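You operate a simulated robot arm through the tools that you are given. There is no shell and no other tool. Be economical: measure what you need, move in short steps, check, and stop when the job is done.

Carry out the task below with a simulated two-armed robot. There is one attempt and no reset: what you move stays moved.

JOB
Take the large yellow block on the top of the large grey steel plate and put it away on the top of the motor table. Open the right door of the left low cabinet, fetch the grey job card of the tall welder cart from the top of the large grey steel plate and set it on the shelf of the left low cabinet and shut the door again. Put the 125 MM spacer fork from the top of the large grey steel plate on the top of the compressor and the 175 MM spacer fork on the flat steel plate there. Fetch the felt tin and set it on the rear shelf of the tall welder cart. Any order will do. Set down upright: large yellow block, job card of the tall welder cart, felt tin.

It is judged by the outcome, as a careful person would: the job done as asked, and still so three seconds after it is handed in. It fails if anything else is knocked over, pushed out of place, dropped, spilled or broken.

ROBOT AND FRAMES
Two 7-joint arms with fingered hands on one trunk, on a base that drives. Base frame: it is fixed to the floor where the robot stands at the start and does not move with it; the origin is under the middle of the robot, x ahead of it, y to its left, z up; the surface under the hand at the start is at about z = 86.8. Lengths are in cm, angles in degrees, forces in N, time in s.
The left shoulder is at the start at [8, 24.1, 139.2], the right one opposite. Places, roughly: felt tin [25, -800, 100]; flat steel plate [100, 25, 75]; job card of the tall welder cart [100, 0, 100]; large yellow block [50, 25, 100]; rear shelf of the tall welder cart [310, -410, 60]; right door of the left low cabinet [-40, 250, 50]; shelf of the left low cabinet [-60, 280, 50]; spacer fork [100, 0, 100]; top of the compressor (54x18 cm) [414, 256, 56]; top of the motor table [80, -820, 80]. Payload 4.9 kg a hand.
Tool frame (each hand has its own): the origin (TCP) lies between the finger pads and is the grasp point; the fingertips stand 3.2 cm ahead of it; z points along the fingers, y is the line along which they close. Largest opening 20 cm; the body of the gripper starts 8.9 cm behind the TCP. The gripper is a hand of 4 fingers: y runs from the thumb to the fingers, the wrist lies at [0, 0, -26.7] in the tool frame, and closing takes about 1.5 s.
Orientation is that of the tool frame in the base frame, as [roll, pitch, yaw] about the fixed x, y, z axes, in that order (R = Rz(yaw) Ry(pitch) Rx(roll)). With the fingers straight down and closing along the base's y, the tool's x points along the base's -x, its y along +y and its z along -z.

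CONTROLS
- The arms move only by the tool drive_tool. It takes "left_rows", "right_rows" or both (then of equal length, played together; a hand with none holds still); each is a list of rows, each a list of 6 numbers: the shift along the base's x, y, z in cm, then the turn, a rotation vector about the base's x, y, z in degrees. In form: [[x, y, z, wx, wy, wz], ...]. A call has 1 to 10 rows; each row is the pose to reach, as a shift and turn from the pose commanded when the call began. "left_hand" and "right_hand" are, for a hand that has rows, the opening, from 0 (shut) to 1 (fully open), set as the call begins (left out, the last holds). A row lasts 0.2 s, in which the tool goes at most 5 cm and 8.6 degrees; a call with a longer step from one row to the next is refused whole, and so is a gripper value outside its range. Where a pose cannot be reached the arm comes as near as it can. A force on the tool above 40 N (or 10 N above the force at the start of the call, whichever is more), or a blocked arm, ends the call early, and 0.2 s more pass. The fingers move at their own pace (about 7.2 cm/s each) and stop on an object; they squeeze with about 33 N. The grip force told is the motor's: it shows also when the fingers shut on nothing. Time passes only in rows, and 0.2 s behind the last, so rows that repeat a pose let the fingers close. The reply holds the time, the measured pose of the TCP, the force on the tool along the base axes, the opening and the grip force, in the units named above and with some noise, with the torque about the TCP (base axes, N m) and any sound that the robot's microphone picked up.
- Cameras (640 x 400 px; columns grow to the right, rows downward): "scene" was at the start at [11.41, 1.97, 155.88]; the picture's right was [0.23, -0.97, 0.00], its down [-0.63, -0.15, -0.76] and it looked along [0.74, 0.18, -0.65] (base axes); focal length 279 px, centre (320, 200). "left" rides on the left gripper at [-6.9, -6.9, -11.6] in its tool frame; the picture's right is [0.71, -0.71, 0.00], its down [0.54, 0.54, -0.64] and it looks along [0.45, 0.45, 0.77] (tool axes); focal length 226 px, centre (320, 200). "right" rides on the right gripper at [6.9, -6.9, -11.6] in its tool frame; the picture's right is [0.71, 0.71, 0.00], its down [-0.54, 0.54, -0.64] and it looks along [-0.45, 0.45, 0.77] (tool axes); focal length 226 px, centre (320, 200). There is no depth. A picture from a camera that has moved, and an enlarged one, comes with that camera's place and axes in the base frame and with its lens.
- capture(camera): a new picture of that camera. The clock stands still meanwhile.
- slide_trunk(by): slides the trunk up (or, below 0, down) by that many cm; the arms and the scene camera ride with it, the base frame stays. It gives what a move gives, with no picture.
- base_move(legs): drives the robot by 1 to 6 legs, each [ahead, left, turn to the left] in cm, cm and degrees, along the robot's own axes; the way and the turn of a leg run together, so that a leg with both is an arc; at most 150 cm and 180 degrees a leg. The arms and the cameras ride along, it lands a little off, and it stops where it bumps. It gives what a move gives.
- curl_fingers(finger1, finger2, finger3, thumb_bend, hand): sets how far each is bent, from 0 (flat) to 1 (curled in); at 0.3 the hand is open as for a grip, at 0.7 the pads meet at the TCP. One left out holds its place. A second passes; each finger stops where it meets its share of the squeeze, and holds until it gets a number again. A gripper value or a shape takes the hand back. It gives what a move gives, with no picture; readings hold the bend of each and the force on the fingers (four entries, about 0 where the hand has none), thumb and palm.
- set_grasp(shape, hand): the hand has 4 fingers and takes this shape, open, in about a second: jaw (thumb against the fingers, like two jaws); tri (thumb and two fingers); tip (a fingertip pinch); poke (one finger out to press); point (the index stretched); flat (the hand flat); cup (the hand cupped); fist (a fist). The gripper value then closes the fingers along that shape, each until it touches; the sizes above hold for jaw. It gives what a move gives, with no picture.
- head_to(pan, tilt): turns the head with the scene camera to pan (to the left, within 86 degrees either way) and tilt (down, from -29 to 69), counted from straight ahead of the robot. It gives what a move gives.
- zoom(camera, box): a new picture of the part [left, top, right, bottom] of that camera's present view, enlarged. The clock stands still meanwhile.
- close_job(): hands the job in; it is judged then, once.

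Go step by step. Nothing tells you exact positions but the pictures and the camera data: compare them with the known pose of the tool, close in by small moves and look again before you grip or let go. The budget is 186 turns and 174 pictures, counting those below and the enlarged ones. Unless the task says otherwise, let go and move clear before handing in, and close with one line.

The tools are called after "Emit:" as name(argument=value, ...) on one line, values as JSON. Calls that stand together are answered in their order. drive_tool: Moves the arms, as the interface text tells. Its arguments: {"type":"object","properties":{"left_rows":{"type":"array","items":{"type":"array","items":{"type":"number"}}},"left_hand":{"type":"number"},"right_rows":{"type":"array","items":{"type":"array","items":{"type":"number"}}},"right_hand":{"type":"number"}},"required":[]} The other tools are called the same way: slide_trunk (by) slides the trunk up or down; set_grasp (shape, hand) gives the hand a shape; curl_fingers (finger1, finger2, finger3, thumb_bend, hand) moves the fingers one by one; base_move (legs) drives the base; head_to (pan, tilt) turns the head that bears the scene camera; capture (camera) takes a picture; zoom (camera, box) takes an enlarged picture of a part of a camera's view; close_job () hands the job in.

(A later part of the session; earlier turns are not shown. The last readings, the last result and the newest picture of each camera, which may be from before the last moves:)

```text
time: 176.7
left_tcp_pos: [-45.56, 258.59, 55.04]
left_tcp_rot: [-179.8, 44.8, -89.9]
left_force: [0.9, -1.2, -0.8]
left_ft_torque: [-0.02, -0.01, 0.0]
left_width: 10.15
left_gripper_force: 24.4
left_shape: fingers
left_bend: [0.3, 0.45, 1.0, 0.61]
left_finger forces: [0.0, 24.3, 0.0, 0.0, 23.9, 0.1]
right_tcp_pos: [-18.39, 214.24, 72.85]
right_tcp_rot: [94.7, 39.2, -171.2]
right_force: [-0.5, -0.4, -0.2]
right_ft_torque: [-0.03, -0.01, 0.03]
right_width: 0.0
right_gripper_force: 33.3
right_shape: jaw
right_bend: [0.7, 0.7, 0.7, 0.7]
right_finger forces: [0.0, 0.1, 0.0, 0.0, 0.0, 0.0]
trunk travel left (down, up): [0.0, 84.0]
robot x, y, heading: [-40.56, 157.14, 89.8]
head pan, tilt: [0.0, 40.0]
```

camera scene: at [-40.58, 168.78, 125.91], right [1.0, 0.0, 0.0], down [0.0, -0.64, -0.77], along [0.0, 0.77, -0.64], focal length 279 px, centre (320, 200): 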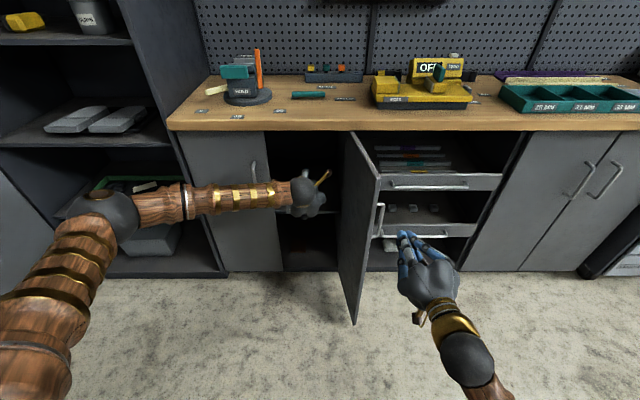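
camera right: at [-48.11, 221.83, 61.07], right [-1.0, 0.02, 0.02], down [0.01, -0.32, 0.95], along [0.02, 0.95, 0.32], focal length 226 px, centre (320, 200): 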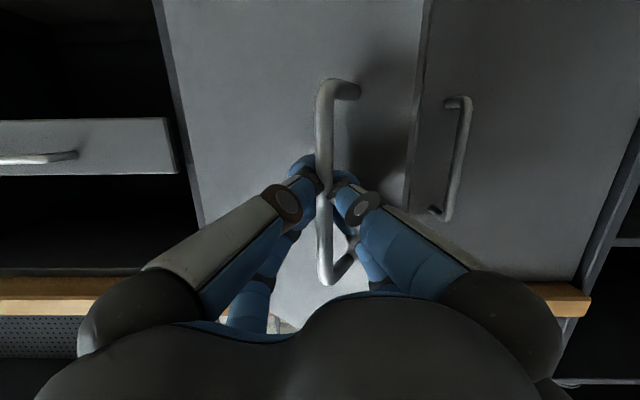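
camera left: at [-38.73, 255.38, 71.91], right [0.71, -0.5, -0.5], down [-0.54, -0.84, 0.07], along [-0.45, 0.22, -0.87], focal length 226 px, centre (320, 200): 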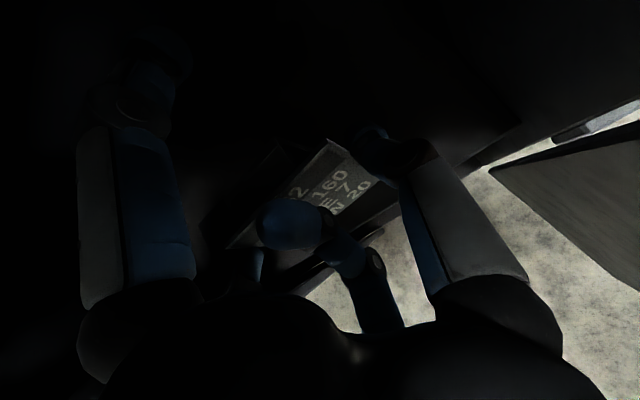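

Emit:
drive_tool(left_rows=[[0, 0, -0.4, 0, 0, 0], [0, 0, -0.8, 0, 0, 0], [0, 0, -1.2, 0, 0, 0], [0, 0, -1.2, 0, 0, 0]])

Emit:
zoom(camera="left", box=[200, 100, 440, 300])

```text
time: 177.7
left_tcp_pos: [-45.54, 258.76, 54.03]
left_tcp_rot: [-179.7, 44.9, -89.8]
left_force: [-0.9, 0.0, 0.0]
left_ft_torque: [-0.04, -0.01, -0.01]
left_width: 10.13
left_gripper_force: 23.8
left_shape: fingers
left_bend: [0.3, 0.45, 1.0, 0.61]
left_finger forces: [0.1, 24.3, 0.1, 0.0, 23.9, 0.0]
right_tcp_pos: [-18.32, 214.33, 72.85]
right_tcp_rot: [94.6, 39.2, -171.3]
right_force: [-0.7, -1.2, -1.3]
right_ft_torque: [-0.01, 0.01, -0.02]
right_width: 0.01
right_gripper_force: 32.6
right_shape: jaw
right_bend: [0.7, 0.7, 0.7, 0.7]
right_finger forces: [0.0, 0.0, 0.1, 0.0, 0.0, 0.0]
trunk travel left (down, up): [0.0, 84.0]
robot x, y, heading: [-40.74, 157.03, 90.0]
head pan, tilt: [0.0, 40.0]
```

```text
2.00 times, centred on (320, 200) of left
camera zoom: at [-38.78, 255.34, 67.17], right [0.71, -0.5, -0.49], down [-0.54, -0.84, 0.07], along [-0.45, 0.22, -0.87], focal length 452 px, centre (320, 200)
```

zoom: 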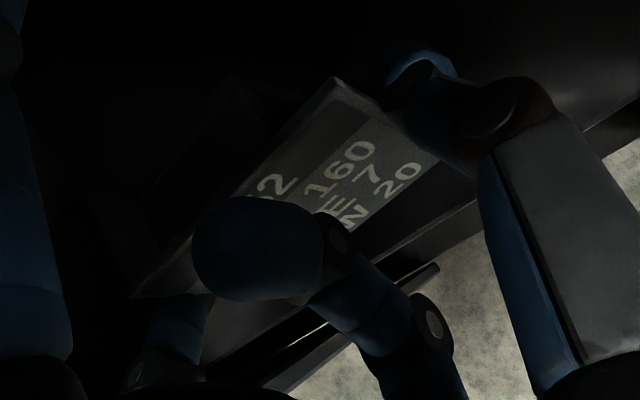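

Emit:
drive_tool(left_rows=[[0, 1, -0.4, 0, 0, 0], [0, 1, -0.8, 0, 0, 0], [0, 1, -1.2, 0, 0, 0], [0, 1, -1.2, 0, 0, 0]])

Emit:
drive_tool(left_rows=[[0, 0, -0.4, 0, 0, 0], [0, 0, -0.8, 0, 0, 0], [0, 0, -0.8, 0, 0, 0]])

```text
time: 178.7
left_tcp_pos: [-45.59, 259.8, 52.96]
left_tcp_rot: [-179.6, 44.7, -89.9]
left_force: [-0.1, 0.6, -1.3]
left_ft_torque: [-0.01, -0.02, -0.03]
left_width: 10.15
left_gripper_force: 23.8
left_shape: fingers
left_bend: [0.3, 0.45, 1.0, 0.61]
left_finger forces: [0.0, 24.3, 0.1, 0.0, 23.9, 0.1]
right_tcp_pos: [-18.28, 214.36, 72.79]
right_tcp_rot: [94.6, 39.2, -171.2]
right_force: [-0.4, -0.3, -0.6]
right_ft_torque: [0.0, -0.01, -0.03]
right_width: 0.0
right_gripper_force: 32.9
right_shape: jaw
right_bend: [0.7, 0.7, 0.7, 0.7]
right_finger forces: [0.1, 0.0, 0.0, 0.0, 0.0, 0.0]
trunk travel left (down, up): [0.0, 84.0]
robot x, y, heading: [-40.69, 157.17, 90.0]
head pan, tilt: [0.0, 40.0]
```

```text
time: 179.5
left_tcp_pos: [-45.48, 259.7, 51.98]
left_tcp_rot: [-179.6, 44.7, -89.9]
left_force: [-0.3, 0.1, -0.3]
left_ft_torque: [-0.03, 0.0, 0.0]
left_width: 10.14
left_gripper_force: 24.0
left_shape: fingers
left_bend: [0.3, 0.45, 1.0, 0.61]
left_finger forces: [0.0, 24.2, 0.1, 0.0, 24.0, 0.1]
right_tcp_pos: [-18.36, 214.24, 72.84]
right_tcp_rot: [94.7, 39.2, -171.2]
right_force: [-0.7, -1.0, -0.7]
right_ft_torque: [0.0, 0.03, 0.01]
right_width: 0.0
right_gripper_force: 33.1
right_shape: jaw
right_bend: [0.7, 0.7, 0.7, 0.7]
right_finger forces: [0.1, 0.1, 0.0, 0.0, 0.0, 0.0]
trunk travel left (down, up): [0.0, 84.0]
robot x, y, heading: [-40.61, 156.99, 89.6]
head pan, tilt: [0.0, 40.0]
```

Emit:
drive_tool(left_rows=[[0, 0, -0.4, 0, 0, 0], [0, 0, -0.8, 0, 0, 0], [0, 0, -1.2, 0, 0, 0], [0, 0, -1.2, 0, 0, 0]])

Emit:
zoom(camera="left", box=[200, 100, 440, 300])

Emit:
zoom(camera="scene", box=[240, 120, 380, 290])

```text
time: 180.5
left_tcp_pos: [-45.52, 259.68, 51.2]
left_tcp_rot: [-179.6, 45.1, -90.0]
left_force: [2.4, 1.3, 22.9]
left_ft_torque: [0.24, -0.37, 0.21]
left_width: 10.13
left_gripper_force: 26.2
left_shape: fingers
left_bend: [0.3, 0.44, 1.0, 0.61]
left_finger forces: [0.1, 25.1, 0.0, 0.1, 26.7, 0.1]
right_tcp_pos: [-18.33, 214.14, 72.93]
right_tcp_rot: [94.6, 39.2, -171.4]
right_force: [-0.5, -0.7, 0.7]
right_ft_torque: [-0.03, 0.02, 0.02]
right_width: 0.01
right_gripper_force: 33.5
right_shape: jaw
right_bend: [0.7, 0.7, 0.7, 0.7]
right_finger forces: [0.0, 0.0, 0.0, 0.1, 0.1, 0.0]
trunk travel left (down, up): [0.0, 84.0]
robot x, y, heading: [-40.53, 157.12, 89.9]
head pan, tilt: [0.0, 40.0]
```

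```text
2.00 times, centred on (320, 200) of left
camera zoom: at [-38.79, 256.19, 64.43], right [0.71, -0.5, -0.5], down [-0.54, -0.84, 0.07], along [-0.45, 0.22, -0.86], focal length 452 px, centre (320, 200)
```

zoom: 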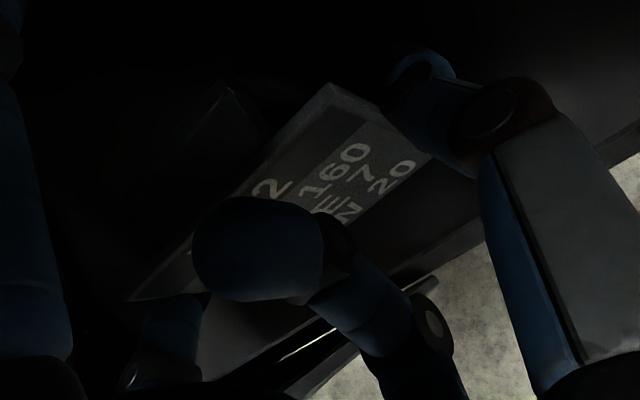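

```text
2.35 times, centred on (310, 205) of scene
camera zoom: at [-40.57, 168.43, 125.98], right [1.0, 0.0, 0.0], down [0.0, -0.64, -0.77], along [0.0, 0.77, -0.64], focal length 657 px, centre (344, 188)
```

zoom: 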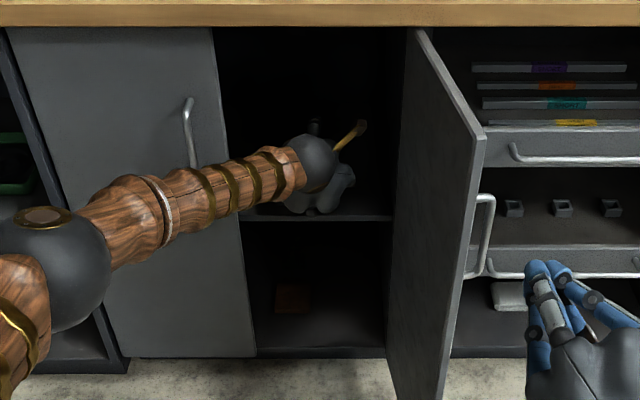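

Contact with the shelf. I'll relieve the pressure and let go of the card.

Emit:
drive_tool(left_rows=[[0, 0, 0.3, 0, 0, 0], [0, 0, 0.5, 0, 0, 0]])

Emit:
curl_fingers(hand="left", finger2=0.37, thumb_bend=0.52)

Emit:
zoom(camera="left", box=[200, 100, 440, 300])

```text
time: 181.1
left_tcp_pos: [-45.65, 259.57, 51.43]
left_tcp_rot: [-179.6, 44.8, -89.9]
left_force: [3.0, 2.8, 14.5]
left_ft_torque: [0.18, -0.43, 0.07]
left_width: 10.11
left_gripper_force: 25.4
left_shape: fingers
left_bend: [0.3, 0.44, 1.0, 0.61]
left_finger forces: [0.0, 24.5, 0.0, 0.1, 26.8, 0.0]
right_tcp_pos: [-18.26, 214.2, 72.86]
right_tcp_rot: [94.6, 39.1, -171.3]
right_force: [0.7, 1.0, 0.8]
right_ft_torque: [0.02, 0.01, 0.03]
right_width: 0.0
right_gripper_force: 33.3
right_shape: jaw
right_bend: [0.7, 0.7, 0.7, 0.7]
right_finger forces: [0.0, 0.0, 0.0, 0.0, 0.0, 0.0]
trunk travel left (down, up): [0.0, 84.0]
robot x, y, heading: [-40.9, 157.08, 89.8]
head pan, tilt: [0.0, 40.0]
```

```text
time: 182.1
left_tcp_pos: [-45.57, 259.68, 51.23]
left_tcp_rot: [-179.7, 44.7, -89.8]
left_force: [0.8, -0.9, -0.1]
left_ft_torque: [-0.01, 0.0, 0.03]
left_width: 10.77
left_gripper_force: 0.0
left_shape: fingers
left_bend: [0.3, 0.37, 1.0, 0.52]
left_finger forces: [0.1, 0.0, 0.1, 0.0, 0.1, 0.2]
right_tcp_pos: [-18.31, 214.27, 72.77]
right_tcp_rot: [94.6, 39.3, -171.2]
right_force: [0.0, 0.2, -0.6]
right_ft_torque: [-0.01, 0.0, -0.01]
right_width: 0.02
right_gripper_force: 32.6
right_shape: jaw
right_bend: [0.7, 0.7, 0.7, 0.7]
right_finger forces: [0.1, 0.1, 0.0, 0.0, 0.0, 0.0]
trunk travel left (down, up): [0.0, 84.0]
robot x, y, heading: [-41.12, 157.51, 90.0]
head pan, tilt: [0.0, 40.0]
```

```text
2.00 times, centred on (320, 200) of left
camera zoom: at [-38.81, 256.34, 64.39], right [0.71, -0.5, -0.49], down [-0.54, -0.84, 0.07], along [-0.45, 0.22, -0.87], focal length 452 px, centre (320, 200)
```

zoom: 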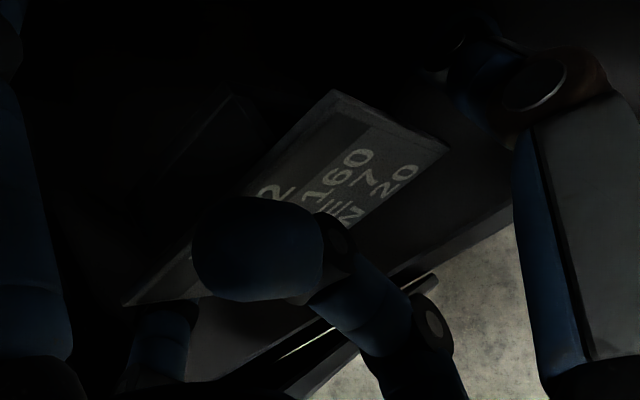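

Emit:
drive_tool(left_rows=[[0, -1, 1, 0, 0, 0], [0, -2.5, 2.5, 0, 0, 0], [0, -5, 5, 0, 0, 0], [0, -9, 6, 0, 0, 0], [0, -13, 6, 0, 0, 0], [0, -17, 6, 0, 0, 0], [0, -21, 6, 0, 0, 0], [0, -25, 8, 0, 0, 0], [0, -29, 10, 0, 0, 0], [0, -33, 12, 0, 0, 0]])

Emit:
drive_tool(left_rows=[[-4, -2, 2, 0, 0, 0], [-8, -4, 4, 0, 0, 0], [-12, -6, 6, 0, 0, 0], [-16, -8, 8, 0, 0, 0], [-20, -10, 10, 0, 0, 0], [-24, -12, 12, 0, 0, 0], [-28, -14, 14, 0, 0, 0]])

Emit:
zoom(camera="scene", box=[220, 110, 420, 290])

```text
time: 184.3
left_tcp_pos: [-45.85, 226.49, 63.36]
left_tcp_rot: [-179.7, 44.7, -89.8]
left_force: [-0.2, -0.8, 0.1]
left_ft_torque: [0.0, 0.0, 0.02]
left_width: 10.77
left_gripper_force: 0.1
left_shape: fingers
left_bend: [0.3, 0.37, 1.0, 0.52]
left_finger forces: [0.1, 0.0, 0.0, 0.1, 0.0, 0.0]
right_tcp_pos: [-18.22, 214.33, 72.84]
right_tcp_rot: [94.8, 39.2, -171.4]
right_force: [0.1, 0.1, -0.1]
right_ft_torque: [0.0, 0.0, -0.02]
right_width: 0.0
right_gripper_force: 33.4
right_shape: jaw
right_bend: [0.7, 0.7, 0.7, 0.7]
right_finger forces: [0.1, 0.1, 0.1, 0.0, 0.1, 0.1]
trunk travel left (down, up): [0.0, 84.0]
robot x, y, heading: [-40.54, 157.31, 90.1]
head pan, tilt: [0.0, 40.0]
```

```text
time: 185.9
left_tcp_pos: [-74.57, 215.04, 77.4]
left_tcp_rot: [-179.6, 44.8, -90.0]
left_force: [-0.1, -0.7, -0.2]
left_ft_torque: [-0.03, 0.02, 0.03]
left_width: 10.77
left_gripper_force: 0.0
left_shape: fingers
left_bend: [0.3, 0.37, 1.0, 0.52]
left_finger forces: [0.0, 0.0, 0.1, 0.0, 0.1, 0.0]
left hand out of reach, approached as far as the arm can: row 6, 7
right_tcp_pos: [-18.38, 214.25, 72.98]
right_tcp_rot: [94.5, 39.2, -171.3]
right_force: [-0.8, -0.5, 0.8]
right_ft_torque: [-0.01, 0.04, -0.01]
right_width: 0.0
right_gripper_force: 33.3
right_shape: jaw
right_bend: [0.7, 0.7, 0.7, 0.7]
right_finger forces: [0.0, 0.0, 0.0, 0.1, 0.1, 0.0]
trunk travel left (down, up): [0.0, 84.0]
robot x, y, heading: [-40.89, 157.22, 89.7]
head pan, tilt: [0.0, 40.0]
```

```text
2.22 times, centred on (320, 200) of scene
camera zoom: at [-40.65, 168.55, 125.93], right [1.0, 0.0, 0.0], down [0.0, -0.64, -0.77], along [0.0, 0.77, -0.64], focal length 620 px, centre (320, 200)
```

zoom: 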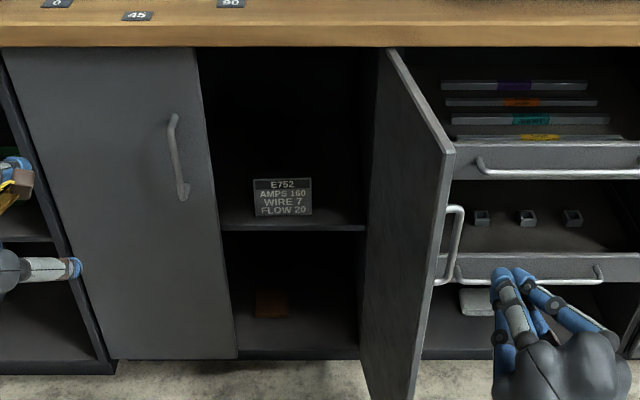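

The E752 card stands on the shelf. Now close the door: right hand moves low beside the door's outer face and sweeps it shut.

Emit:
drive_tool(right_rows=[[1, 0, -4, 0, 0, 0], [2, 0, -8, 0, 0, 0], [2, 0, -12, 0, 0, 0], [2, 2, -16, 0, 0, 0], [2, 5, -19, 0, 0, 0], [2, 9, -19, 0, 0, 0], [0, 13, -19, 0, 0, 0]])

Emit:
capture(camera="scene")

```text
time: 187.5
left_tcp_pos: [-74.52, 215.3, 77.2]
left_tcp_rot: [-179.6, 44.7, -89.9]
left_force: [-0.1, 0.4, -0.3]
left_ft_torque: [0.03, 0.01, -0.02]
left_width: 10.77
left_gripper_force: 0.2
left_shape: fingers
left_bend: [0.3, 0.37, 1.0, 0.52]
left_finger forces: [0.0, 0.0, 0.1, 0.0, 0.0, 0.1]
right_tcp_pos: [-18.72, 227.1, 53.86]
right_tcp_rot: [94.7, 39.2, -171.2]
right_force: [1.1, -0.4, 0.7]
right_ft_torque: [-0.01, -0.02, -0.02]
right_width: 0.01
right_gripper_force: 33.0
right_shape: jaw
right_bend: [0.7, 0.7, 0.7, 0.7]
right_finger forces: [0.0, 0.0, 0.0, 0.0, 0.0, 0.1]
trunk travel left (down, up): [0.0, 84.0]
robot x, y, heading: [-40.71, 157.48, 89.6]
head pan, tilt: [0.0, 40.0]
```

```text
52 pictures are left
camera scene: at [-40.67, 168.78, 125.91], right [1.0, 0.0, 0.0], down [0.0, -0.64, -0.77], along [0.0, 0.77, -0.64], focal length 279 px, centre (320, 200)
```

scene: 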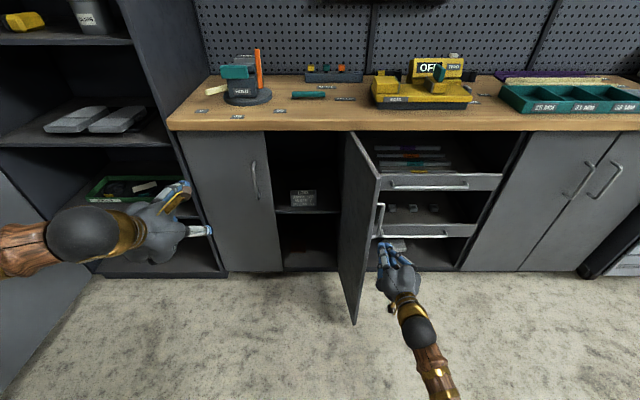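

Emit:
drive_tool(right_rows=[[-4.5, 0.5, 0, 0, 0, 0], [-9, 1, 0, 0, 0, 0], [-13.5, 1, 0, 0, 0, 0], [-17.5, 1, 0, 0, 0, 0], [-21, 2.2, 0, 0, 0, 0], [-24, 3.6, 0, 0, 0, 0], [-26.5, 5.2, 0, 0, 0, 0], [-28.5, 7.6, 0, 0, 0, 0], [-30, 10, 0, 0, 0, 0]])

Emit:
capture(camera="scene")

```text
time: 189.7
left_tcp_pos: [-74.55, 215.31, 77.44]
left_tcp_rot: [-179.9, 44.6, -89.9]
left_force: [0.3, 0.5, -0.1]
left_ft_torque: [-0.03, 0.03, 0.07]
left_width: 10.78
left_gripper_force: 0.0
left_shape: fingers
left_bend: [0.3, 0.37, 1.0, 0.52]
left_finger forces: [0.0, 0.0, 0.0, 0.0, 0.0, 0.1]
right_tcp_pos: [-69.67, 223.82, 54.22]
right_tcp_rot: [94.6, 38.9, -152.8]
right_force: [0.8, 0.9, 0.0]
right_ft_torque: [0.03, 0.02, 0.12]
right_width: 0.0
right_gripper_force: 33.0
right_shape: jaw
right_bend: [0.7, 0.7, 0.7, 0.7]
right_finger forces: [0.0, 0.0, 0.0, 0.0, 0.1, 0.0]
trunk travel left (down, up): [0.0, 84.0]
robot x, y, heading: [-41.09, 156.91, 89.9]
head pan, tilt: [0.0, 40.0]
stopped in row 9 (right hand): the arm was blocked; the commanded pose is now the measured one
```

```text
51 pictures are left
camera scene: at [-40.4, 168.91, 125.95], right [1.0, 0.0, 0.0], down [0.0, -0.64, -0.76], along [0.0, 0.76, -0.64], focal length 279 px, centre (320, 200)
```

scene: 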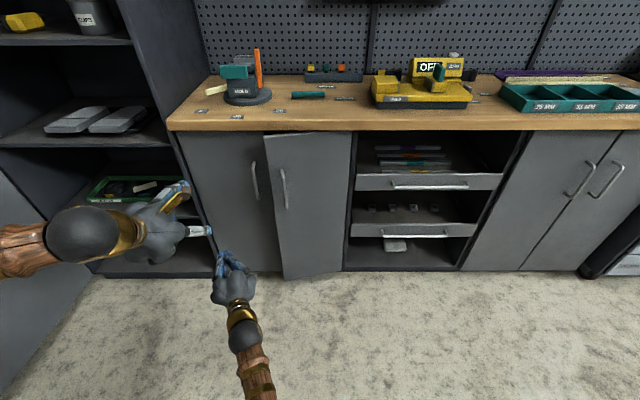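

Emit:
drive_tool(left_rows=[[1, -4, 0, 0, 0, 0], [2, -8, 0, 0, 0, 0], [3, -12, 0, 0, 0, 0], [4, -16, 0, 0, 0, 0], [4, -20, 0, 0, 0, 0], [4, -20, 0, 0, 0, 0], [4, -20, 0, 0, 0, 0]], right_rows=[[3, -3, 0, 0, 0, 0], [7, -4, 0, 0, 0, 0], [11, -4, 0, 0, 0, 0], [15, -4, 0, 0, 0, 0], [18, -4, 0, 0, 0, -5], [20, -2, 0, 0, 0, -10], [20, 2, 0, 0, 0, -15]])

Emit:
drive_tool(right_rows=[[0, 3, 0, 0, 0, 0], [0, 6, 0, 0, 0, 0], [0, 9, 0, 0, 0, 0], [0, 12, 0, 0, 0, 0], [0, 15, 0, 0, 0, 0], [0, 18, 0, 0, 0, 0], [0, 20, 0, 0, 0, 0], [0, 22, 0, 0, 0, 0]])

Emit:
capture(camera="scene")

```text
time: 191.3
left_tcp_pos: [-78.92, 213.08, 76.87]
left_tcp_rot: [-179.3, 44.8, -89.3]
left_force: [-1.3, -1.8, 0.4]
left_ft_torque: [0.06, -0.1, -0.08]
left_width: 10.78
left_gripper_force: 0.1
left_shape: fingers
left_bend: [0.3, 0.37, 1.0, 0.52]
left_finger forces: [0.0, 0.1, 0.0, 0.0, 0.0, 0.0]
left hand out of reach, approached as far as the arm can: row 1, 2, 3, 4, 5, 6, 7
right_tcp_pos: [-50.47, 225.03, 54.83]
right_tcp_rot: [94.2, 39.2, -167.9]
right_force: [-0.2, 1.0, 0.4]
right_ft_torque: [-0.02, -0.07, 0.07]
right_width: 0.0
right_gripper_force: 32.9
right_shape: jaw
right_bend: [0.7, 0.7, 0.7, 0.7]
right_finger forces: [0.0, 0.1, 0.1, 0.0, 0.1, 0.0]
trunk travel left (down, up): [0.0, 84.0]
robot x, y, heading: [-40.64, 157.11, 89.8]
head pan, tilt: [0.0, 40.0]
```

```text
time: 193.1
left_tcp_pos: [-78.56, 213.39, 76.76]
left_tcp_rot: [-179.6, 44.7, -89.6]
left_force: [0.3, -0.4, -0.1]
left_ft_torque: [-0.01, -0.02, 0.0]
left_width: 10.78
left_gripper_force: 0.1
left_shape: fingers
left_bend: [0.3, 0.37, 1.0, 0.52]
left_finger forces: [0.0, 0.0, 0.0, 0.1, 0.1, 0.0]
right_tcp_pos: [-50.48, 242.32, 55.07]
right_tcp_rot: [94.6, 39.2, -168.0]
right_force: [0.2, -0.2, -0.3]
right_ft_torque: [-0.01, 0.0, 0.02]
right_width: 0.02
right_gripper_force: 33.0
right_shape: jaw
right_bend: [0.7, 0.7, 0.7, 0.7]
right_finger forces: [0.0, 0.0, 0.0, 0.0, 0.0, 0.1]
right hand out of reach, approached as far as the arm can: row 6, 7, 8
trunk travel left (down, up): [0.0, 84.0]
robot x, y, heading: [-40.74, 156.99, 90.1]
head pan, tilt: [0.0, 40.0]
```

```text
50 pictures are left
camera scene: at [-40.77, 168.55, 125.92], right [1.0, 0.0, 0.0], down [0.0, -0.64, -0.77], along [0.0, 0.77, -0.64], focal length 279 px, centre (320, 200)
```

scene: 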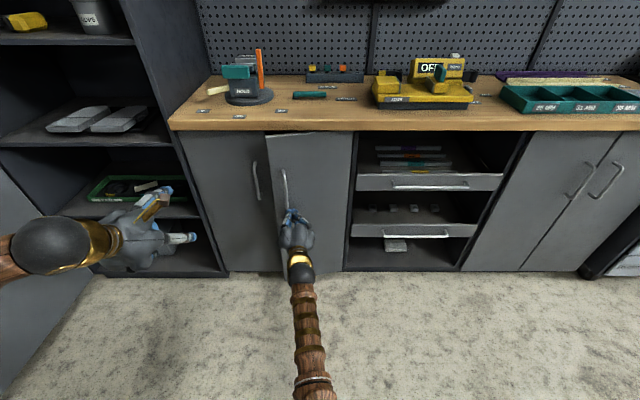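

Emit:
base_move(legs=[[9, 0, 0]])

Emit:
zoom(camera="scene", box=[160, 100, 400, 290])

```text
time: 194.2
left_tcp_pos: [-78.44, 220.4, 76.67]
left_tcp_rot: [-179.6, 44.6, -89.7]
left_force: [-0.8, 0.1, -0.1]
left_ft_torque: [0.02, -0.01, -0.04]
left_width: 10.78
left_gripper_force: 0.0
left_shape: fingers
left_bend: [0.3, 0.37, 1.0, 0.52]
left_finger forces: [0.1, 0.1, 0.0, 0.0, 0.0, 0.1]
right_tcp_pos: [-50.82, 248.85, 54.9]
right_tcp_rot: [94.6, 39.4, -167.5]
right_force: [1.1, -6.1, 0.0]
right_ft_torque: [0.01, -0.05, -0.01]
right_width: 0.0
right_gripper_force: 33.5
right_shape: jaw
right_bend: [0.7, 0.7, 0.7, 0.7]
right_finger forces: [0.0, 0.1, 0.1, 0.0, 0.0, 0.1]
trunk travel left (down, up): [0.0, 84.0]
robot x, y, heading: [-40.79, 163.69, 89.8]
head pan, tilt: [0.0, 40.0]
stopped in leg 1: the force on the tool passed its limit at 433 N (the readings are from after the stop); the commanded pose is now the measured one
```

```text
2.11 times, centred on (280, 195) of scene
camera zoom: at [-40.74, 175.32, 125.93], right [1.0, 0.0, 0.0], down [0.0, -0.64, -0.77], along [0.0, 0.77, -0.64], focal length 588 px, centre (404, 210)
```

zoom: 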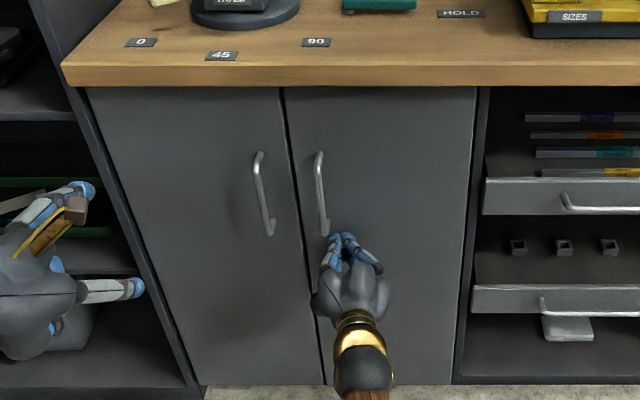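

Door is shut. I'll back away and reset the arms for the next trip.

Emit:
base_move(legs=[[-70, 0, 0]])

Emit:
slide_trunk(by=30)

Emit:
capture(camera="scene")

```text
time: 198.1
left_tcp_pos: [-78.56, 150.12, 76.63]
left_tcp_rot: [-179.6, 44.6, -89.8]
left_force: [1.0, -1.0, 0.7]
left_ft_torque: [-0.04, -0.02, 0.0]
left_width: 10.76
left_gripper_force: 0.0
left_shape: fingers
left_bend: [0.3, 0.37, 1.0, 0.52]
left_finger forces: [0.1, 0.0, 0.0, 0.0, 0.0, 0.1]
right_tcp_pos: [-50.82, 178.58, 54.99]
right_tcp_rot: [94.6, 39.4, -167.6]
right_force: [1.0, 0.4, 0.4]
right_ft_torque: [-0.02, 0.0, 0.01]
right_width: 0.0
right_gripper_force: 33.3
right_shape: jaw
right_bend: [0.7, 0.7, 0.7, 0.7]
right_finger forces: [0.0, 0.1, 0.0, 0.0, 0.0, 0.1]
trunk travel left (down, up): [0.0, 84.0]
robot x, y, heading: [-41.39, 93.44, 89.7]
head pan, tilt: [0.0, 40.0]
```

```text
time: 201.1
left_tcp_pos: [-78.62, 150.2, 106.65]
left_tcp_rot: [-179.7, 44.6, -89.7]
left_force: [-0.4, -0.3, -0.9]
left_ft_torque: [-0.03, -0.01, 0.03]
left_width: 10.79
left_gripper_force: 0.1
left_shape: fingers
left_bend: [0.3, 0.37, 1.0, 0.52]
left_finger forces: [0.1, 0.0, 0.0, 0.1, 0.1, 0.1]
right_tcp_pos: [-50.95, 178.51, 84.86]
right_tcp_rot: [94.6, 39.4, -167.7]
right_force: [0.7, -0.1, 0.3]
right_ft_torque: [0.0, 0.02, 0.0]
right_width: 0.01
right_gripper_force: 32.9
right_shape: jaw
right_bend: [0.7, 0.7, 0.7, 0.7]
right_finger forces: [0.0, 0.1, 0.0, 0.0, 0.0, 0.0]
trunk travel left (down, up): [-30.0, 54.0]
robot x, y, heading: [-40.56, 93.94, 90.0]
head pan, tilt: [0.0, 40.0]
```

```text
48 pictures are left
camera scene: at [-40.95, 105.08, 155.91], right [1.0, 0.0, 0.0], down [0.0, -0.64, -0.77], along [0.0, 0.77, -0.64], focal length 279 px, centre (320, 200)
```

scene: 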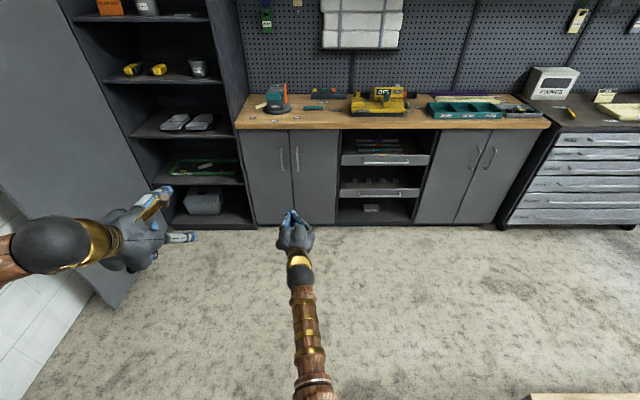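

Emit:
drive_tool(right_rows=[[3, -2, 2, -6.4, -3.7, 2.7], [6, -4, 4, -12.7, -7.3, 5.5], [9, -6, 6, -19, -11, 8.2], [12, -8, 8, -25.4, -14.7, 11], [15, -9, 9, -31.8, -18.3, 13.7], [18, -10, 10, -38.1, -22, 16.45]], left_rows=[[0, 0, 2, 0, 0, 0], [0, 0, 4, -7, 0, 0], [0, 0, 6, -14, 0, 0], [0, 0, 8, -21, 0, 0], [0, 0, 10, -28, 0, 0], [0, 0, 10, -28, 0, 0]])

Emit:
drive_tool(right_rows=[[3, -2, 2, -6.4, -3.7, 2.7], [6, -4, 4, -12.7, -7.3, 5.5], [9, -6, 6, -19, -11, 8.2], [12, -8, 8, -25.4, -14.7, 11], [15, -9, 9, -31.8, -18.3, 13.7], [18, -10, 10, -38.1, -22, 16.45]], left_rows=[[0, 0, 0, -4, 0, 0], [0, 0, 0, -8, 0, 0], [0, 0, 0, -12, 0, 0], [0, 0, 0, -16, 0, 0], [0, 0, 0, -16, 0, 0], [0, 0, 0, -16, 0, 0]])

Emit:
set_grasp(hand="left", shape="jaw")

Emit:
head_to(pan=-60, tilt=15)

Emit:
capture(camera="scene")

```text
time: 202.4
left_tcp_pos: [-78.65, 149.88, 116.73]
left_tcp_rot: [-179.6, 16.6, -89.8]
left_force: [0.1, -0.1, 0.0]
left_ft_torque: [0.02, 0.0, 0.02]
left_width: 10.8
left_gripper_force: 0.0
left_shape: fingers
left_bend: [0.3, 0.37, 1.0, 0.52]
left_finger forces: [0.0, 0.1, 0.0, 0.1, 0.1, 0.0]
right_tcp_pos: [-33.29, 165.34, 93.27]
right_tcp_rot: [152.3, 33.2, -114.6]
right_force: [-1.9, -0.1, 0.9]
right_ft_torque: [-0.03, -0.15, -0.15]
right_width: 0.0
right_gripper_force: 32.9
right_shape: jaw
right_bend: [0.7, 0.7, 0.7, 0.7]
right_finger forces: [0.0, 0.0, 0.1, 0.0, 0.0, 0.1]
right hand out of reach, approached as far as the arm can: row 2, 3, 4, 6
trunk travel left (down, up): [-30.0, 54.0]
robot x, y, heading: [-41.22, 93.34, 90.0]
head pan, tilt: [0.0, 40.0]
```

```text
time: 203.8
left_tcp_pos: [-78.69, 150.16, 116.41]
left_tcp_rot: [-179.8, 0.6, -89.8]
left_force: [-1.2, -0.2, 0.0]
left_ft_torque: [0.02, -0.04, 0.0]
left_width: 10.78
left_gripper_force: 0.1
left_shape: fingers
left_bend: [0.3, 0.37, 1.0, 0.52]
left_finger forces: [0.1, 0.1, 0.0, 0.0, 0.1, 0.1]
right_tcp_pos: [-27.08, 144.72, 98.4]
right_tcp_rot: [-179.7, 0.4, -89.9]
right_force: [-0.2, 0.6, 0.6]
right_ft_torque: [0.01, 0.01, 0.03]
right_width: 0.02
right_gripper_force: 32.8
right_shape: jaw
right_bend: [0.7, 0.7, 0.7, 0.7]
right_finger forces: [0.1, 0.0, 0.1, 0.0, 0.0, 0.1]
right hand out of reach, approached as far as the arm can: row 1, 2, 3, 4, 5, 6
trunk travel left (down, up): [-30.0, 54.0]
robot x, y, heading: [-41.17, 93.19, 90.1]
head pan, tilt: [0.0, 40.0]
```

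```text
time: 204.8
left_tcp_pos: [-78.56, 150.14, 116.55]
left_tcp_rot: [-179.8, 0.5, -90.0]
left_force: [0.6, 0.0, -0.2]
left_ft_torque: [0.0, 0.04, -0.01]
left_width: 19.97
left_gripper_force: 0.0
left_shape: jaw
left_bend: [0.3, 0.3, 0.3, 0.3]
left_finger forces: [0.1, 0.0, 0.0, 0.0, 0.1, 0.0]
right_tcp_pos: [-27.32, 144.83, 98.42]
right_tcp_rot: [-179.7, 0.4, -90.0]
right_force: [0.9, -0.1, 0.6]
right_ft_torque: [-0.01, 0.04, -0.02]
right_width: 0.03
right_gripper_force: 32.7
right_shape: jaw
right_bend: [0.7, 0.7, 0.7, 0.7]
right_finger forces: [0.0, 0.0, 0.0, 0.0, 0.0, 0.0]
trunk travel left (down, up): [-30.0, 54.0]
robot x, y, heading: [-41.08, 93.58, 89.9]
head pan, tilt: [0.0, 40.0]
```

```text
time: 206.1
left_tcp_pos: [-78.6, 150.09, 116.5]
left_tcp_rot: [-179.8, 0.6, -89.9]
left_force: [0.3, -0.2, 0.4]
left_ft_torque: [0.03, -0.03, -0.01]
left_width: 19.97
left_gripper_force: 0.1
left_shape: jaw
left_bend: [0.3, 0.3, 0.3, 0.3]
left_finger forces: [0.0, 0.1, 0.0, 0.0, 0.0, 0.0]
right_tcp_pos: [-27.16, 144.78, 98.22]
right_tcp_rot: [-179.7, 0.4, -89.9]
right_force: [0.2, 0.3, 0.6]
right_ft_torque: [0.03, -0.01, 0.02]
right_width: 0.02
right_gripper_force: 32.9
right_shape: jaw
right_bend: [0.7, 0.7, 0.7, 0.7]
right_finger forces: [0.0, 0.0, 0.1, 0.0, 0.0, 0.0]
trunk travel left (down, up): [-30.0, 54.0]
robot x, y, heading: [-41.08, 93.48, 89.9]
head pan, tilt: [-60.0, 15.0]
```

```text
47 pictures are left
camera scene: at [-32.86, 101.23, 159.87], right [0.5, -0.87, 0.0], down [-0.22, -0.13, -0.97], along [0.84, 0.48, -0.26], focal length 279 px, centre (320, 200)
```

scene: 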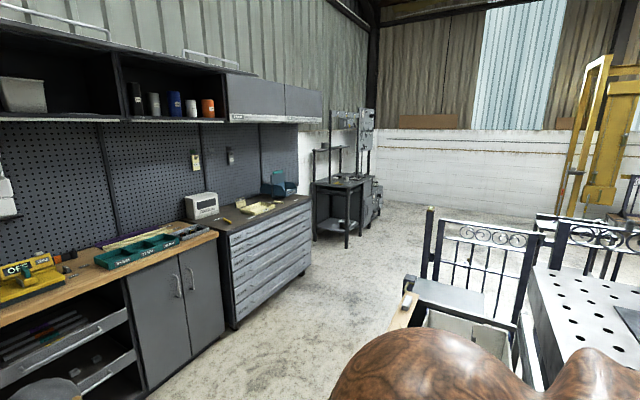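

The corridor along the cabinets leads east to the compressor. Now back to the table for the yellow block and 125 fork.

Emit:
base_move(legs=[[0, 0, -90], [0, -105, 0]])

Emit:
head_to(pan=0, tilt=42)

```text
time: 215.3
left_tcp_pos: [15.89, 25.59, 116.57]
left_tcp_rot: [-179.7, 0.6, -179.2]
left_force: [0.3, -1.5, -0.6]
left_ft_torque: [0.01, -0.03, 0.0]
left_width: 19.98
left_gripper_force: 0.1
left_shape: jaw
left_bend: [0.3, 0.3, 0.3, 0.3]
left_finger forces: [0.0, 0.0, 0.1, 0.0, 0.0, 0.0]
right_tcp_pos: [11.17, -26.0, 98.37]
right_tcp_rot: [-179.5, 0.3, -179.4]
right_force: [-1.2, 0.0, 0.7]
right_ft_torque: [0.01, 0.08, 0.01]
right_width: 0.0
right_gripper_force: 33.6
right_shape: jaw
right_bend: [0.7, 0.7, 0.7, 0.7]
right_finger forces: [0.1, 0.1, 0.0, 0.0, 0.1, 0.0]
trunk travel left (down, up): [-30.0, 54.0]
robot x, y, heading: [-40.33, -12.59, 0.6]
head pan, tilt: [-60.0, 15.0]
```

```text
time: 216.6
left_tcp_pos: [16.0, 25.56, 116.61]
left_tcp_rot: [-179.7, 0.6, -179.2]
left_force: [-0.3, 0.0, 0.2]
left_ft_torque: [0.02, 0.03, 0.0]
left_width: 19.98
left_gripper_force: 0.1
left_shape: jaw
left_bend: [0.3, 0.3, 0.3, 0.3]
left_finger forces: [0.0, 0.0, 0.1, 0.0, 0.0, 0.0]
right_tcp_pos: [11.22, -26.07, 98.39]
right_tcp_rot: [-179.6, 0.3, -179.3]
right_force: [-0.3, -0.1, 0.1]
right_ft_torque: [-0.01, -0.03, -0.02]
right_width: 0.02
right_gripper_force: 33.2
right_shape: jaw
right_bend: [0.7, 0.7, 0.7, 0.7]
right_finger forces: [0.0, 0.1, 0.1, 0.0, 0.1, 0.1]
trunk travel left (down, up): [-30.0, 54.0]
robot x, y, heading: [-40.03, -12.55, 0.6]
head pan, tilt: [0.0, 42.0]
```

Emit:
drive_tool(right_hand=0.6, right_rows=[[0, -2, 4, 0, 0, 0], [0, -4, 8, 0, 0, 0], [0, -6, 12, 0, 0, 0], [0, -8, 16, 0, 0, 0], [0, -10, 20, 0, 0, 0]])

Emit:
base_move(legs=[[52, 0, 0]])

Emit:
capture(camera="scene")

```text
time: 217.8
left_tcp_pos: [15.92, 25.52, 116.53]
left_tcp_rot: [-179.8, 0.5, -179.3]
left_force: [0.1, -0.7, -0.2]
left_ft_torque: [0.03, 0.03, -0.01]
left_width: 19.97
left_gripper_force: 0.0
left_shape: jaw
left_bend: [0.3, 0.3, 0.3, 0.3]
left_finger forces: [0.0, 0.1, 0.0, 0.0, 0.0, 0.0]
right_tcp_pos: [7.33, -27.51, 102.26]
right_tcp_rot: [-179.1, 0.6, -179.3]
right_force: [-0.3, 0.0, -0.5]
right_ft_torque: [-0.01, 0.01, 0.0]
right_width: 11.99
right_gripper_force: 0.1
right_shape: jaw
right_bend: [0.34, 0.34, 0.34, 0.32]
right_finger forces: [0.1, 0.1, 0.1, 0.1, 0.0, 0.0]
right hand out of reach, approached as far as the arm can: row 1, 2, 3, 4, 5
trunk travel left (down, up): [-30.0, 54.0]
robot x, y, heading: [-40.13, -12.59, 0.4]
head pan, tilt: [0.0, 42.0]
```

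```text
time: 220.9
left_tcp_pos: [69.54, 24.7, 116.57]
left_tcp_rot: [-179.8, 0.6, 179.9]
left_force: [-0.6, -0.2, -0.1]
left_ft_torque: [0.02, 0.03, -0.02]
left_width: 20.01
left_gripper_force: 0.1
left_shape: jaw
left_bend: [0.3, 0.3, 0.3, 0.3]
left_finger forces: [0.0, 0.0, 0.0, 0.0, 0.0, 0.1]
right_tcp_pos: [60.02, -28.23, 102.31]
right_tcp_rot: [-179.2, 0.7, 179.7]
right_force: [0.6, 0.5, 0.0]
right_ft_torque: [0.0, -0.01, -0.01]
right_width: 11.98
right_gripper_force: 0.0
right_shape: jaw
right_bend: [0.34, 0.34, 0.34, 0.32]
right_finger forces: [0.1, 0.0, 0.0, 0.0, 0.1, 0.1]
trunk travel left (down, up): [-30.0, 54.0]
robot x, y, heading: [12.68, -12.8, -0.3]
head pan, tilt: [0.0, 42.0]
```

```text
46 pictures are left
camera scene: at [24.24, -12.76, 155.63], right [-0.01, -1.0, 0.0], down [-0.67, 0.01, -0.74], along [0.74, -0.01, -0.67], focal length 279 px, centre (320, 200)
```

scene: 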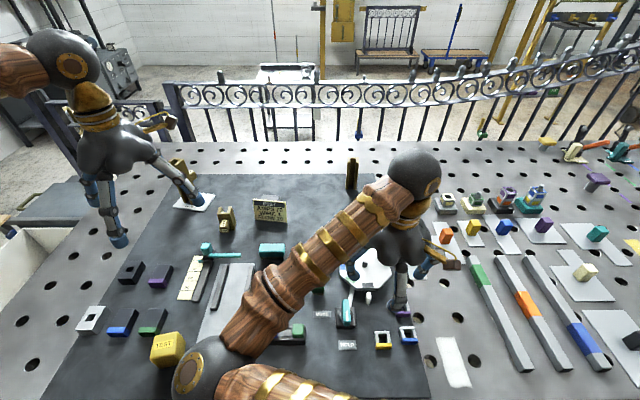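

Emit:
drive_tool(right_rows=[[4.5, 0.3, 2, 0, 0, 0], [9, 0.6, 3.5, 0, -2, 0], [13.5, 0.9, 3.5, 0, -4, 0], [18, 1.2, 3.5, 0, -6, 0], [22.5, 1.5, 3.5, 0, -9, 0], [27, 1.8, 3.5, 0, -12, 0], [31.5, 2.1, 3.5, 0, -15, 0], [36, 2.4, 3.5, 0, -18, 0], [40, 2.6, 3.5, 0, -20, 0], [42.5, 2.8, 3.5, 0, -20, 0]])

Emit:
capture(camera="right")

```text
time: 223.1
left_tcp_pos: [69.45, 24.5, 116.58]
left_tcp_rot: [-179.8, 0.6, 180.0]
left_force: [-0.4, -0.3, 0.3]
left_ft_torque: [-0.02, 0.0, -0.02]
left_width: 20.0
left_gripper_force: 0.0
left_shape: jaw
left_bend: [0.3, 0.3, 0.3, 0.3]
left_finger forces: [0.0, 0.1, 0.1, 0.1, 0.1, 0.0]
right_tcp_pos: [81.6, -15.74, 99.35]
right_tcp_rot: [-179.2, 20.8, 179.8]
right_force: [-0.4, -0.3, -0.7]
right_ft_torque: [0.0, 0.0, 0.01]
right_width: 12.0
right_gripper_force: 0.0
right_shape: jaw
right_bend: [0.34, 0.34, 0.34, 0.32]
right_finger forces: [0.0, 0.1, 0.0, 0.0, 0.0, 0.0]
right hand out of reach, approached as far as the arm can: row 1, 2, 3, 4, 5, 6, 7, 8, 9, 10
trunk travel left (down, up): [-30.0, 54.0]
robot x, y, heading: [12.77, -12.89, -0.5]
head pan, tilt: [0.0, 42.0]
```

```text
45 pictures are left
camera right: at [70.99, -22.45, 107.8], right [-0.65, 0.71, -0.26], down [0.28, 0.55, 0.79], along [0.7, 0.44, -0.56], focal length 226 px, centre (320, 200)
```

right: 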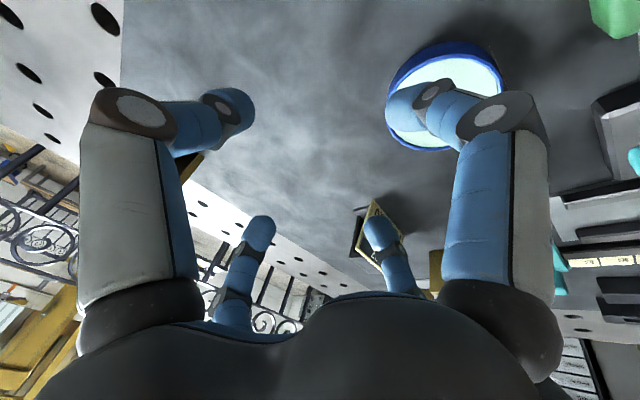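

The right arm is wound up again; I'll lift and pull it back, retreat from the table, and unwind it with a yaw turn.

Emit:
drive_tool(right_rows=[[-2, 0, 3, 0, 4, 0], [-5, 0, 6, 0, 8, 0], [-8, -2, 8, 0, 12, 0], [-11, -4, 10, 0, 16, 0], [-14, -6, 10, 0, 20, 0], [-17, -8, 10, 0, 20, 0]])

Emit:
base_move(legs=[[-55, 0, 0]])

Emit:
drive_tool(right_rows=[[0, 0, 0, 0, 0, -8.5], [1, -1, 0, 0, 0, -17], [2, -2, 0, 0, 0, -25.5], [4, -3, 0, 0, 0, -34], [6, -5, 0, 0, 0, -42.5], [8, -7, 0, 0, 0, -51], [10, -9, 0, 0, 0, -59.5], [12, -11, 0, 0, 0, -68], [14, -13, 0, 0, 0, -76.5], [16, -15, 0, 0, 0, -85]])

Emit:
drive_tool(right_rows=[[0, 0, 2, 7.5, 0, 0], [1, -1, 4, 15, 0, 0], [2, -2, 6, 22.5, 0, 0], [3, -3, 8, 30, 0, 0], [4, -4, 10, 37.5, 0, 0], [5, -5, 12, 45, 0, 0]])

Emit:
capture(camera="scene")

```text
time: 224.5
left_tcp_pos: [69.43, 24.69, 116.61]
left_tcp_rot: [-179.9, 0.7, 179.8]
left_force: [-0.4, -0.3, -0.4]
left_ft_torque: [0.0, -0.04, 0.02]
left_width: 19.99
left_gripper_force: 0.1
left_shape: jaw
left_bend: [0.3, 0.3, 0.3, 0.3]
left_finger forces: [0.1, 0.0, 0.0, 0.1, 0.0, 0.0]
right_tcp_pos: [64.18, -24.66, 103.48]
right_tcp_rot: [-178.0, 1.7, 179.7]
right_force: [-0.1, -0.4, -0.2]
right_ft_torque: [-0.02, -0.01, -0.02]
right_width: 12.0
right_gripper_force: 0.0
right_shape: jaw
right_bend: [0.34, 0.34, 0.34, 0.32]
right_finger forces: [0.0, 0.1, 0.0, 0.1, 0.0, 0.0]
right hand out of reach, approached as far as the arm can: row 1, 2, 3, 4, 5, 6
trunk travel left (down, up): [-30.0, 54.0]
robot x, y, heading: [12.96, -12.93, -0.4]
head pan, tilt: [0.0, 42.0]
```

```text
time: 227.7
left_tcp_pos: [15.15, 24.79, 116.58]
left_tcp_rot: [-179.8, 0.5, 179.4]
left_force: [0.4, -0.5, 0.2]
left_ft_torque: [-0.02, 0.03, -0.02]
left_width: 19.97
left_gripper_force: 0.1
left_shape: jaw
left_bend: [0.3, 0.3, 0.3, 0.3]
left_finger forces: [0.0, 0.0, 0.1, 0.0, 0.1, 0.0]
right_tcp_pos: [9.57, -24.42, 103.48]
right_tcp_rot: [-178.0, 1.7, 179.3]
right_force: [0.3, -0.2, -0.2]
right_ft_torque: [-0.01, 0.02, -0.02]
right_width: 12.0
right_gripper_force: 0.0
right_shape: jaw
right_bend: [0.34, 0.34, 0.34, 0.32]
right_finger forces: [0.0, 0.1, 0.0, 0.1, 0.0, 0.0]
trunk travel left (down, up): [-30.0, 54.0]
robot x, y, heading: [-41.97, -12.0, -1.3]
head pan, tilt: [0.0, 42.0]
```

```text
time: 229.8
left_tcp_pos: [15.2, 24.78, 116.72]
left_tcp_rot: [-179.8, 0.6, 179.2]
left_force: [-0.1, 0.2, 0.1]
left_ft_torque: [0.0, -0.01, 0.0]
left_width: 19.97
left_gripper_force: 0.1
left_shape: jaw
left_bend: [0.3, 0.3, 0.3, 0.3]
left_finger forces: [0.0, 0.1, 0.0, 0.1, 0.0, 0.0]
right_tcp_pos: [10.12, -26.11, 97.57]
right_tcp_rot: [-178.6, 2.1, 94.2]
right_force: [0.4, -0.4, -0.4]
right_ft_torque: [-0.02, -0.02, 0.0]
right_width: 12.0
right_gripper_force: 0.1
right_shape: jaw
right_bend: [0.34, 0.34, 0.34, 0.32]
right_finger forces: [0.0, 0.0, 0.0, 0.1, 0.1, 0.1]
right hand out of reach, approached as far as the arm can: row 2, 3, 4, 5, 6, 7, 8, 9, 10
trunk travel left (down, up): [-30.0, 54.0]
robot x, y, heading: [-41.96, -12.08, -1.0]
head pan, tilt: [0.0, 42.0]
```

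```text
time: 231.2
left_tcp_pos: [15.22, 24.94, 116.41]
left_tcp_rot: [-179.7, 0.6, 179.3]
left_force: [-0.2, 0.2, -0.5]
left_ft_torque: [0.01, -0.02, 0.01]
left_width: 19.99
left_gripper_force: 0.0
left_shape: jaw
left_bend: [0.3, 0.3, 0.3, 0.3]
left_finger forces: [0.0, 0.0, 0.0, 0.0, 0.0, 0.0]
right_tcp_pos: [13.63, -9.46, 86.26]
right_tcp_rot: [174.1, -38.9, 95.6]
right_force: [0.7, -0.3, -0.2]
right_ft_torque: [-0.03, -0.01, 0.01]
right_width: 12.02
right_gripper_force: 0.0
right_shape: jaw
right_bend: [0.34, 0.34, 0.34, 0.32]
right_finger forces: [0.1, 0.0, 0.0, 0.1, 0.0, 0.0]
right hand out of reach, approached as far as the arm can: row 1, 2, 3, 4, 5, 6
trunk travel left (down, up): [-30.0, 54.0]
robot x, y, heading: [-41.77, -11.91, -0.8]
head pan, tilt: [0.0, 42.0]
```

```text
44 pictures are left
camera scene: at [-30.36, -12.1, 155.63], right [-0.02, -1.0, 0.0], down [-0.67, 0.01, -0.74], along [0.74, -0.01, -0.67], focal length 279 px, centre (320, 200)
```

scene: 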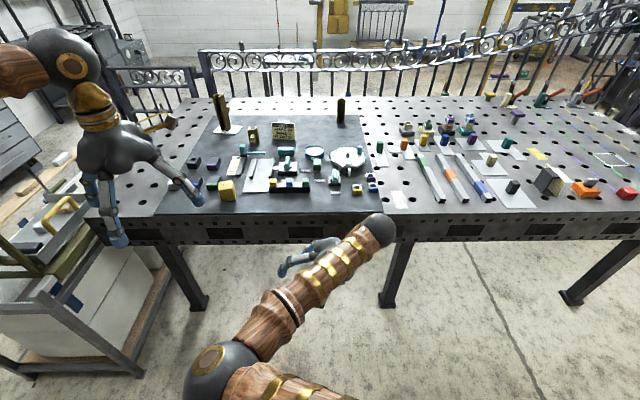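

Emit:
drive_tool(right_rows=[[0, -4, 2, -5, 0, 0], [0, -8, 4, -10, 0, 0], [0, -12, 6, -15, 0, 0], [0, -16, 8, -20, 0, 0], [0, -20, 10, -25, 0, 0], [0, -24, 12, -30, 0, 0], [0, -28, 14, -35, 0, 0], [0, -32, 15, -40, 0, 0], [0, -36, 16, -40, 0, 0], [0, -40, 16, -40, 0, 0]])

Emit:
drive_tool(right_rows=[[0, -4, 2, 0, 0, 5], [0, -8, 4, 0, 0, 10], [0, -12, 6, 0, 0, 15], [0, -16, 8, 0, 0, 20], [0, -20, 10, 0, 0, 25], [0, -24, 12, 0, 0, 30], [0, -28, 14, 0, 0, 35], [0, -32, 15, 0, 0, 40], [0, -36, 16, 0, 0, 45], [0, -40, 16, 0, 0, 50]])

Emit:
head_to(pan=-30, tilt=42)

Emit:
capture(camera="scene")

```text
time: 233.4
left_tcp_pos: [15.08, 24.77, 116.64]
left_tcp_rot: [-179.8, 0.6, 179.4]
left_force: [-0.1, 0.0, -0.3]
left_ft_torque: [0.02, -0.01, 0.02]
left_width: 19.99
left_gripper_force: 0.0
left_shape: jaw
left_bend: [0.3, 0.3, 0.3, 0.3]
left_finger forces: [0.1, 0.0, 0.0, 0.1, 0.0, 0.0]
right_tcp_pos: [5.12, -31.25, 97.4]
right_tcp_rot: [177.8, 1.3, 94.4]
right_force: [-0.1, 0.5, -0.1]
right_ft_torque: [0.0, -0.01, 0.0]
right_width: 11.98
right_gripper_force: 0.1
right_shape: jaw
right_bend: [0.34, 0.34, 0.34, 0.32]
right_finger forces: [0.0, 0.0, 0.1, 0.0, 0.0, 0.0]
right hand out of reach, approached as far as the arm can: row 1, 2, 3, 4, 5, 6, 7, 8, 9, 10
trunk travel left (down, up): [-30.0, 54.0]
robot x, y, heading: [-41.86, -11.98, -0.8]
head pan, tilt: [0.0, 42.0]
```

```text
time: 235.7
left_tcp_pos: [15.19, 24.89, 116.49]
left_tcp_rot: [-179.7, 0.6, 179.4]
left_force: [-0.8, -0.1, 0.2]
left_ft_torque: [-0.04, 0.0, 0.0]
left_width: 20.01
left_gripper_force: 0.0
left_shape: jaw
left_bend: [0.3, 0.3, 0.3, 0.3]
left_finger forces: [0.0, 0.0, 0.0, 0.1, 0.0, 0.1]
right_tcp_pos: [-0.43, -33.63, 97.54]
right_tcp_rot: [178.2, 1.8, 144.3]
right_force: [0.1, -0.4, 0.5]
right_ft_torque: [0.04, -0.02, 0.01]
right_width: 12.02
right_gripper_force: 0.0
right_shape: jaw
right_bend: [0.34, 0.34, 0.34, 0.32]
right_finger forces: [0.1, 0.0, 0.0, 0.0, 0.0, 0.0]
right hand out of reach, approached as far as the arm can: row 1, 2, 3, 4, 5, 6, 7, 8, 9, 10
trunk travel left (down, up): [-30.0, 54.0]
robot x, y, heading: [-41.85, -12.44, -1.0]
head pan, tilt: [0.0, 42.0]
```

```text
time: 236.6
left_tcp_pos: [15.21, 24.76, 116.57]
left_tcp_rot: [-179.8, 0.5, 179.3]
left_force: [-0.2, 0.1, -0.2]
left_ft_torque: [0.0, 0.02, 0.0]
left_width: 20.01
left_gripper_force: 0.1
left_shape: jaw
left_bend: [0.3, 0.3, 0.3, 0.3]
left_finger forces: [0.0, 0.0, 0.0, 0.1, 0.0, 0.0]
right_tcp_pos: [-0.39, -33.6, 97.52]
right_tcp_rot: [178.2, 1.8, 144.3]
right_force: [1.0, 0.1, 0.5]
right_ft_torque: [-0.03, -0.01, 0.03]
right_width: 12.02
right_gripper_force: 0.1
right_shape: jaw
right_bend: [0.34, 0.34, 0.34, 0.32]
right_finger forces: [0.0, 0.0, 0.1, 0.1, 0.0, 0.0]
trunk travel left (down, up): [-30.0, 54.0]
robot x, y, heading: [-41.75, -12.32, -0.9]
head pan, tilt: [-30.0, 42.0]
```

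```text
43 pictures are left
camera scene: at [-31.57, -16.31, 155.63], right [-0.51, -0.86, 0.0], down [-0.57, 0.34, -0.74], along [0.64, -0.38, -0.67], focal length 279 px, centre (320, 200)
```

scene: 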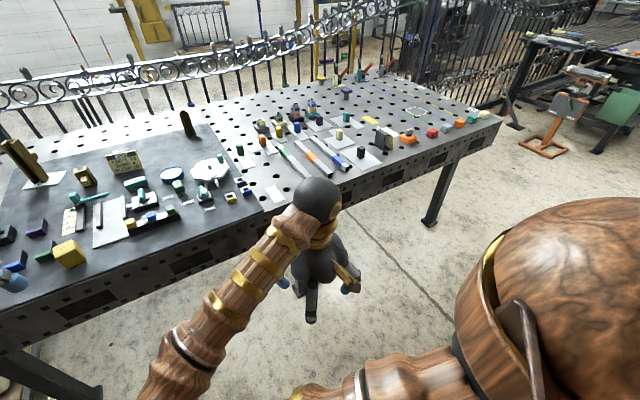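

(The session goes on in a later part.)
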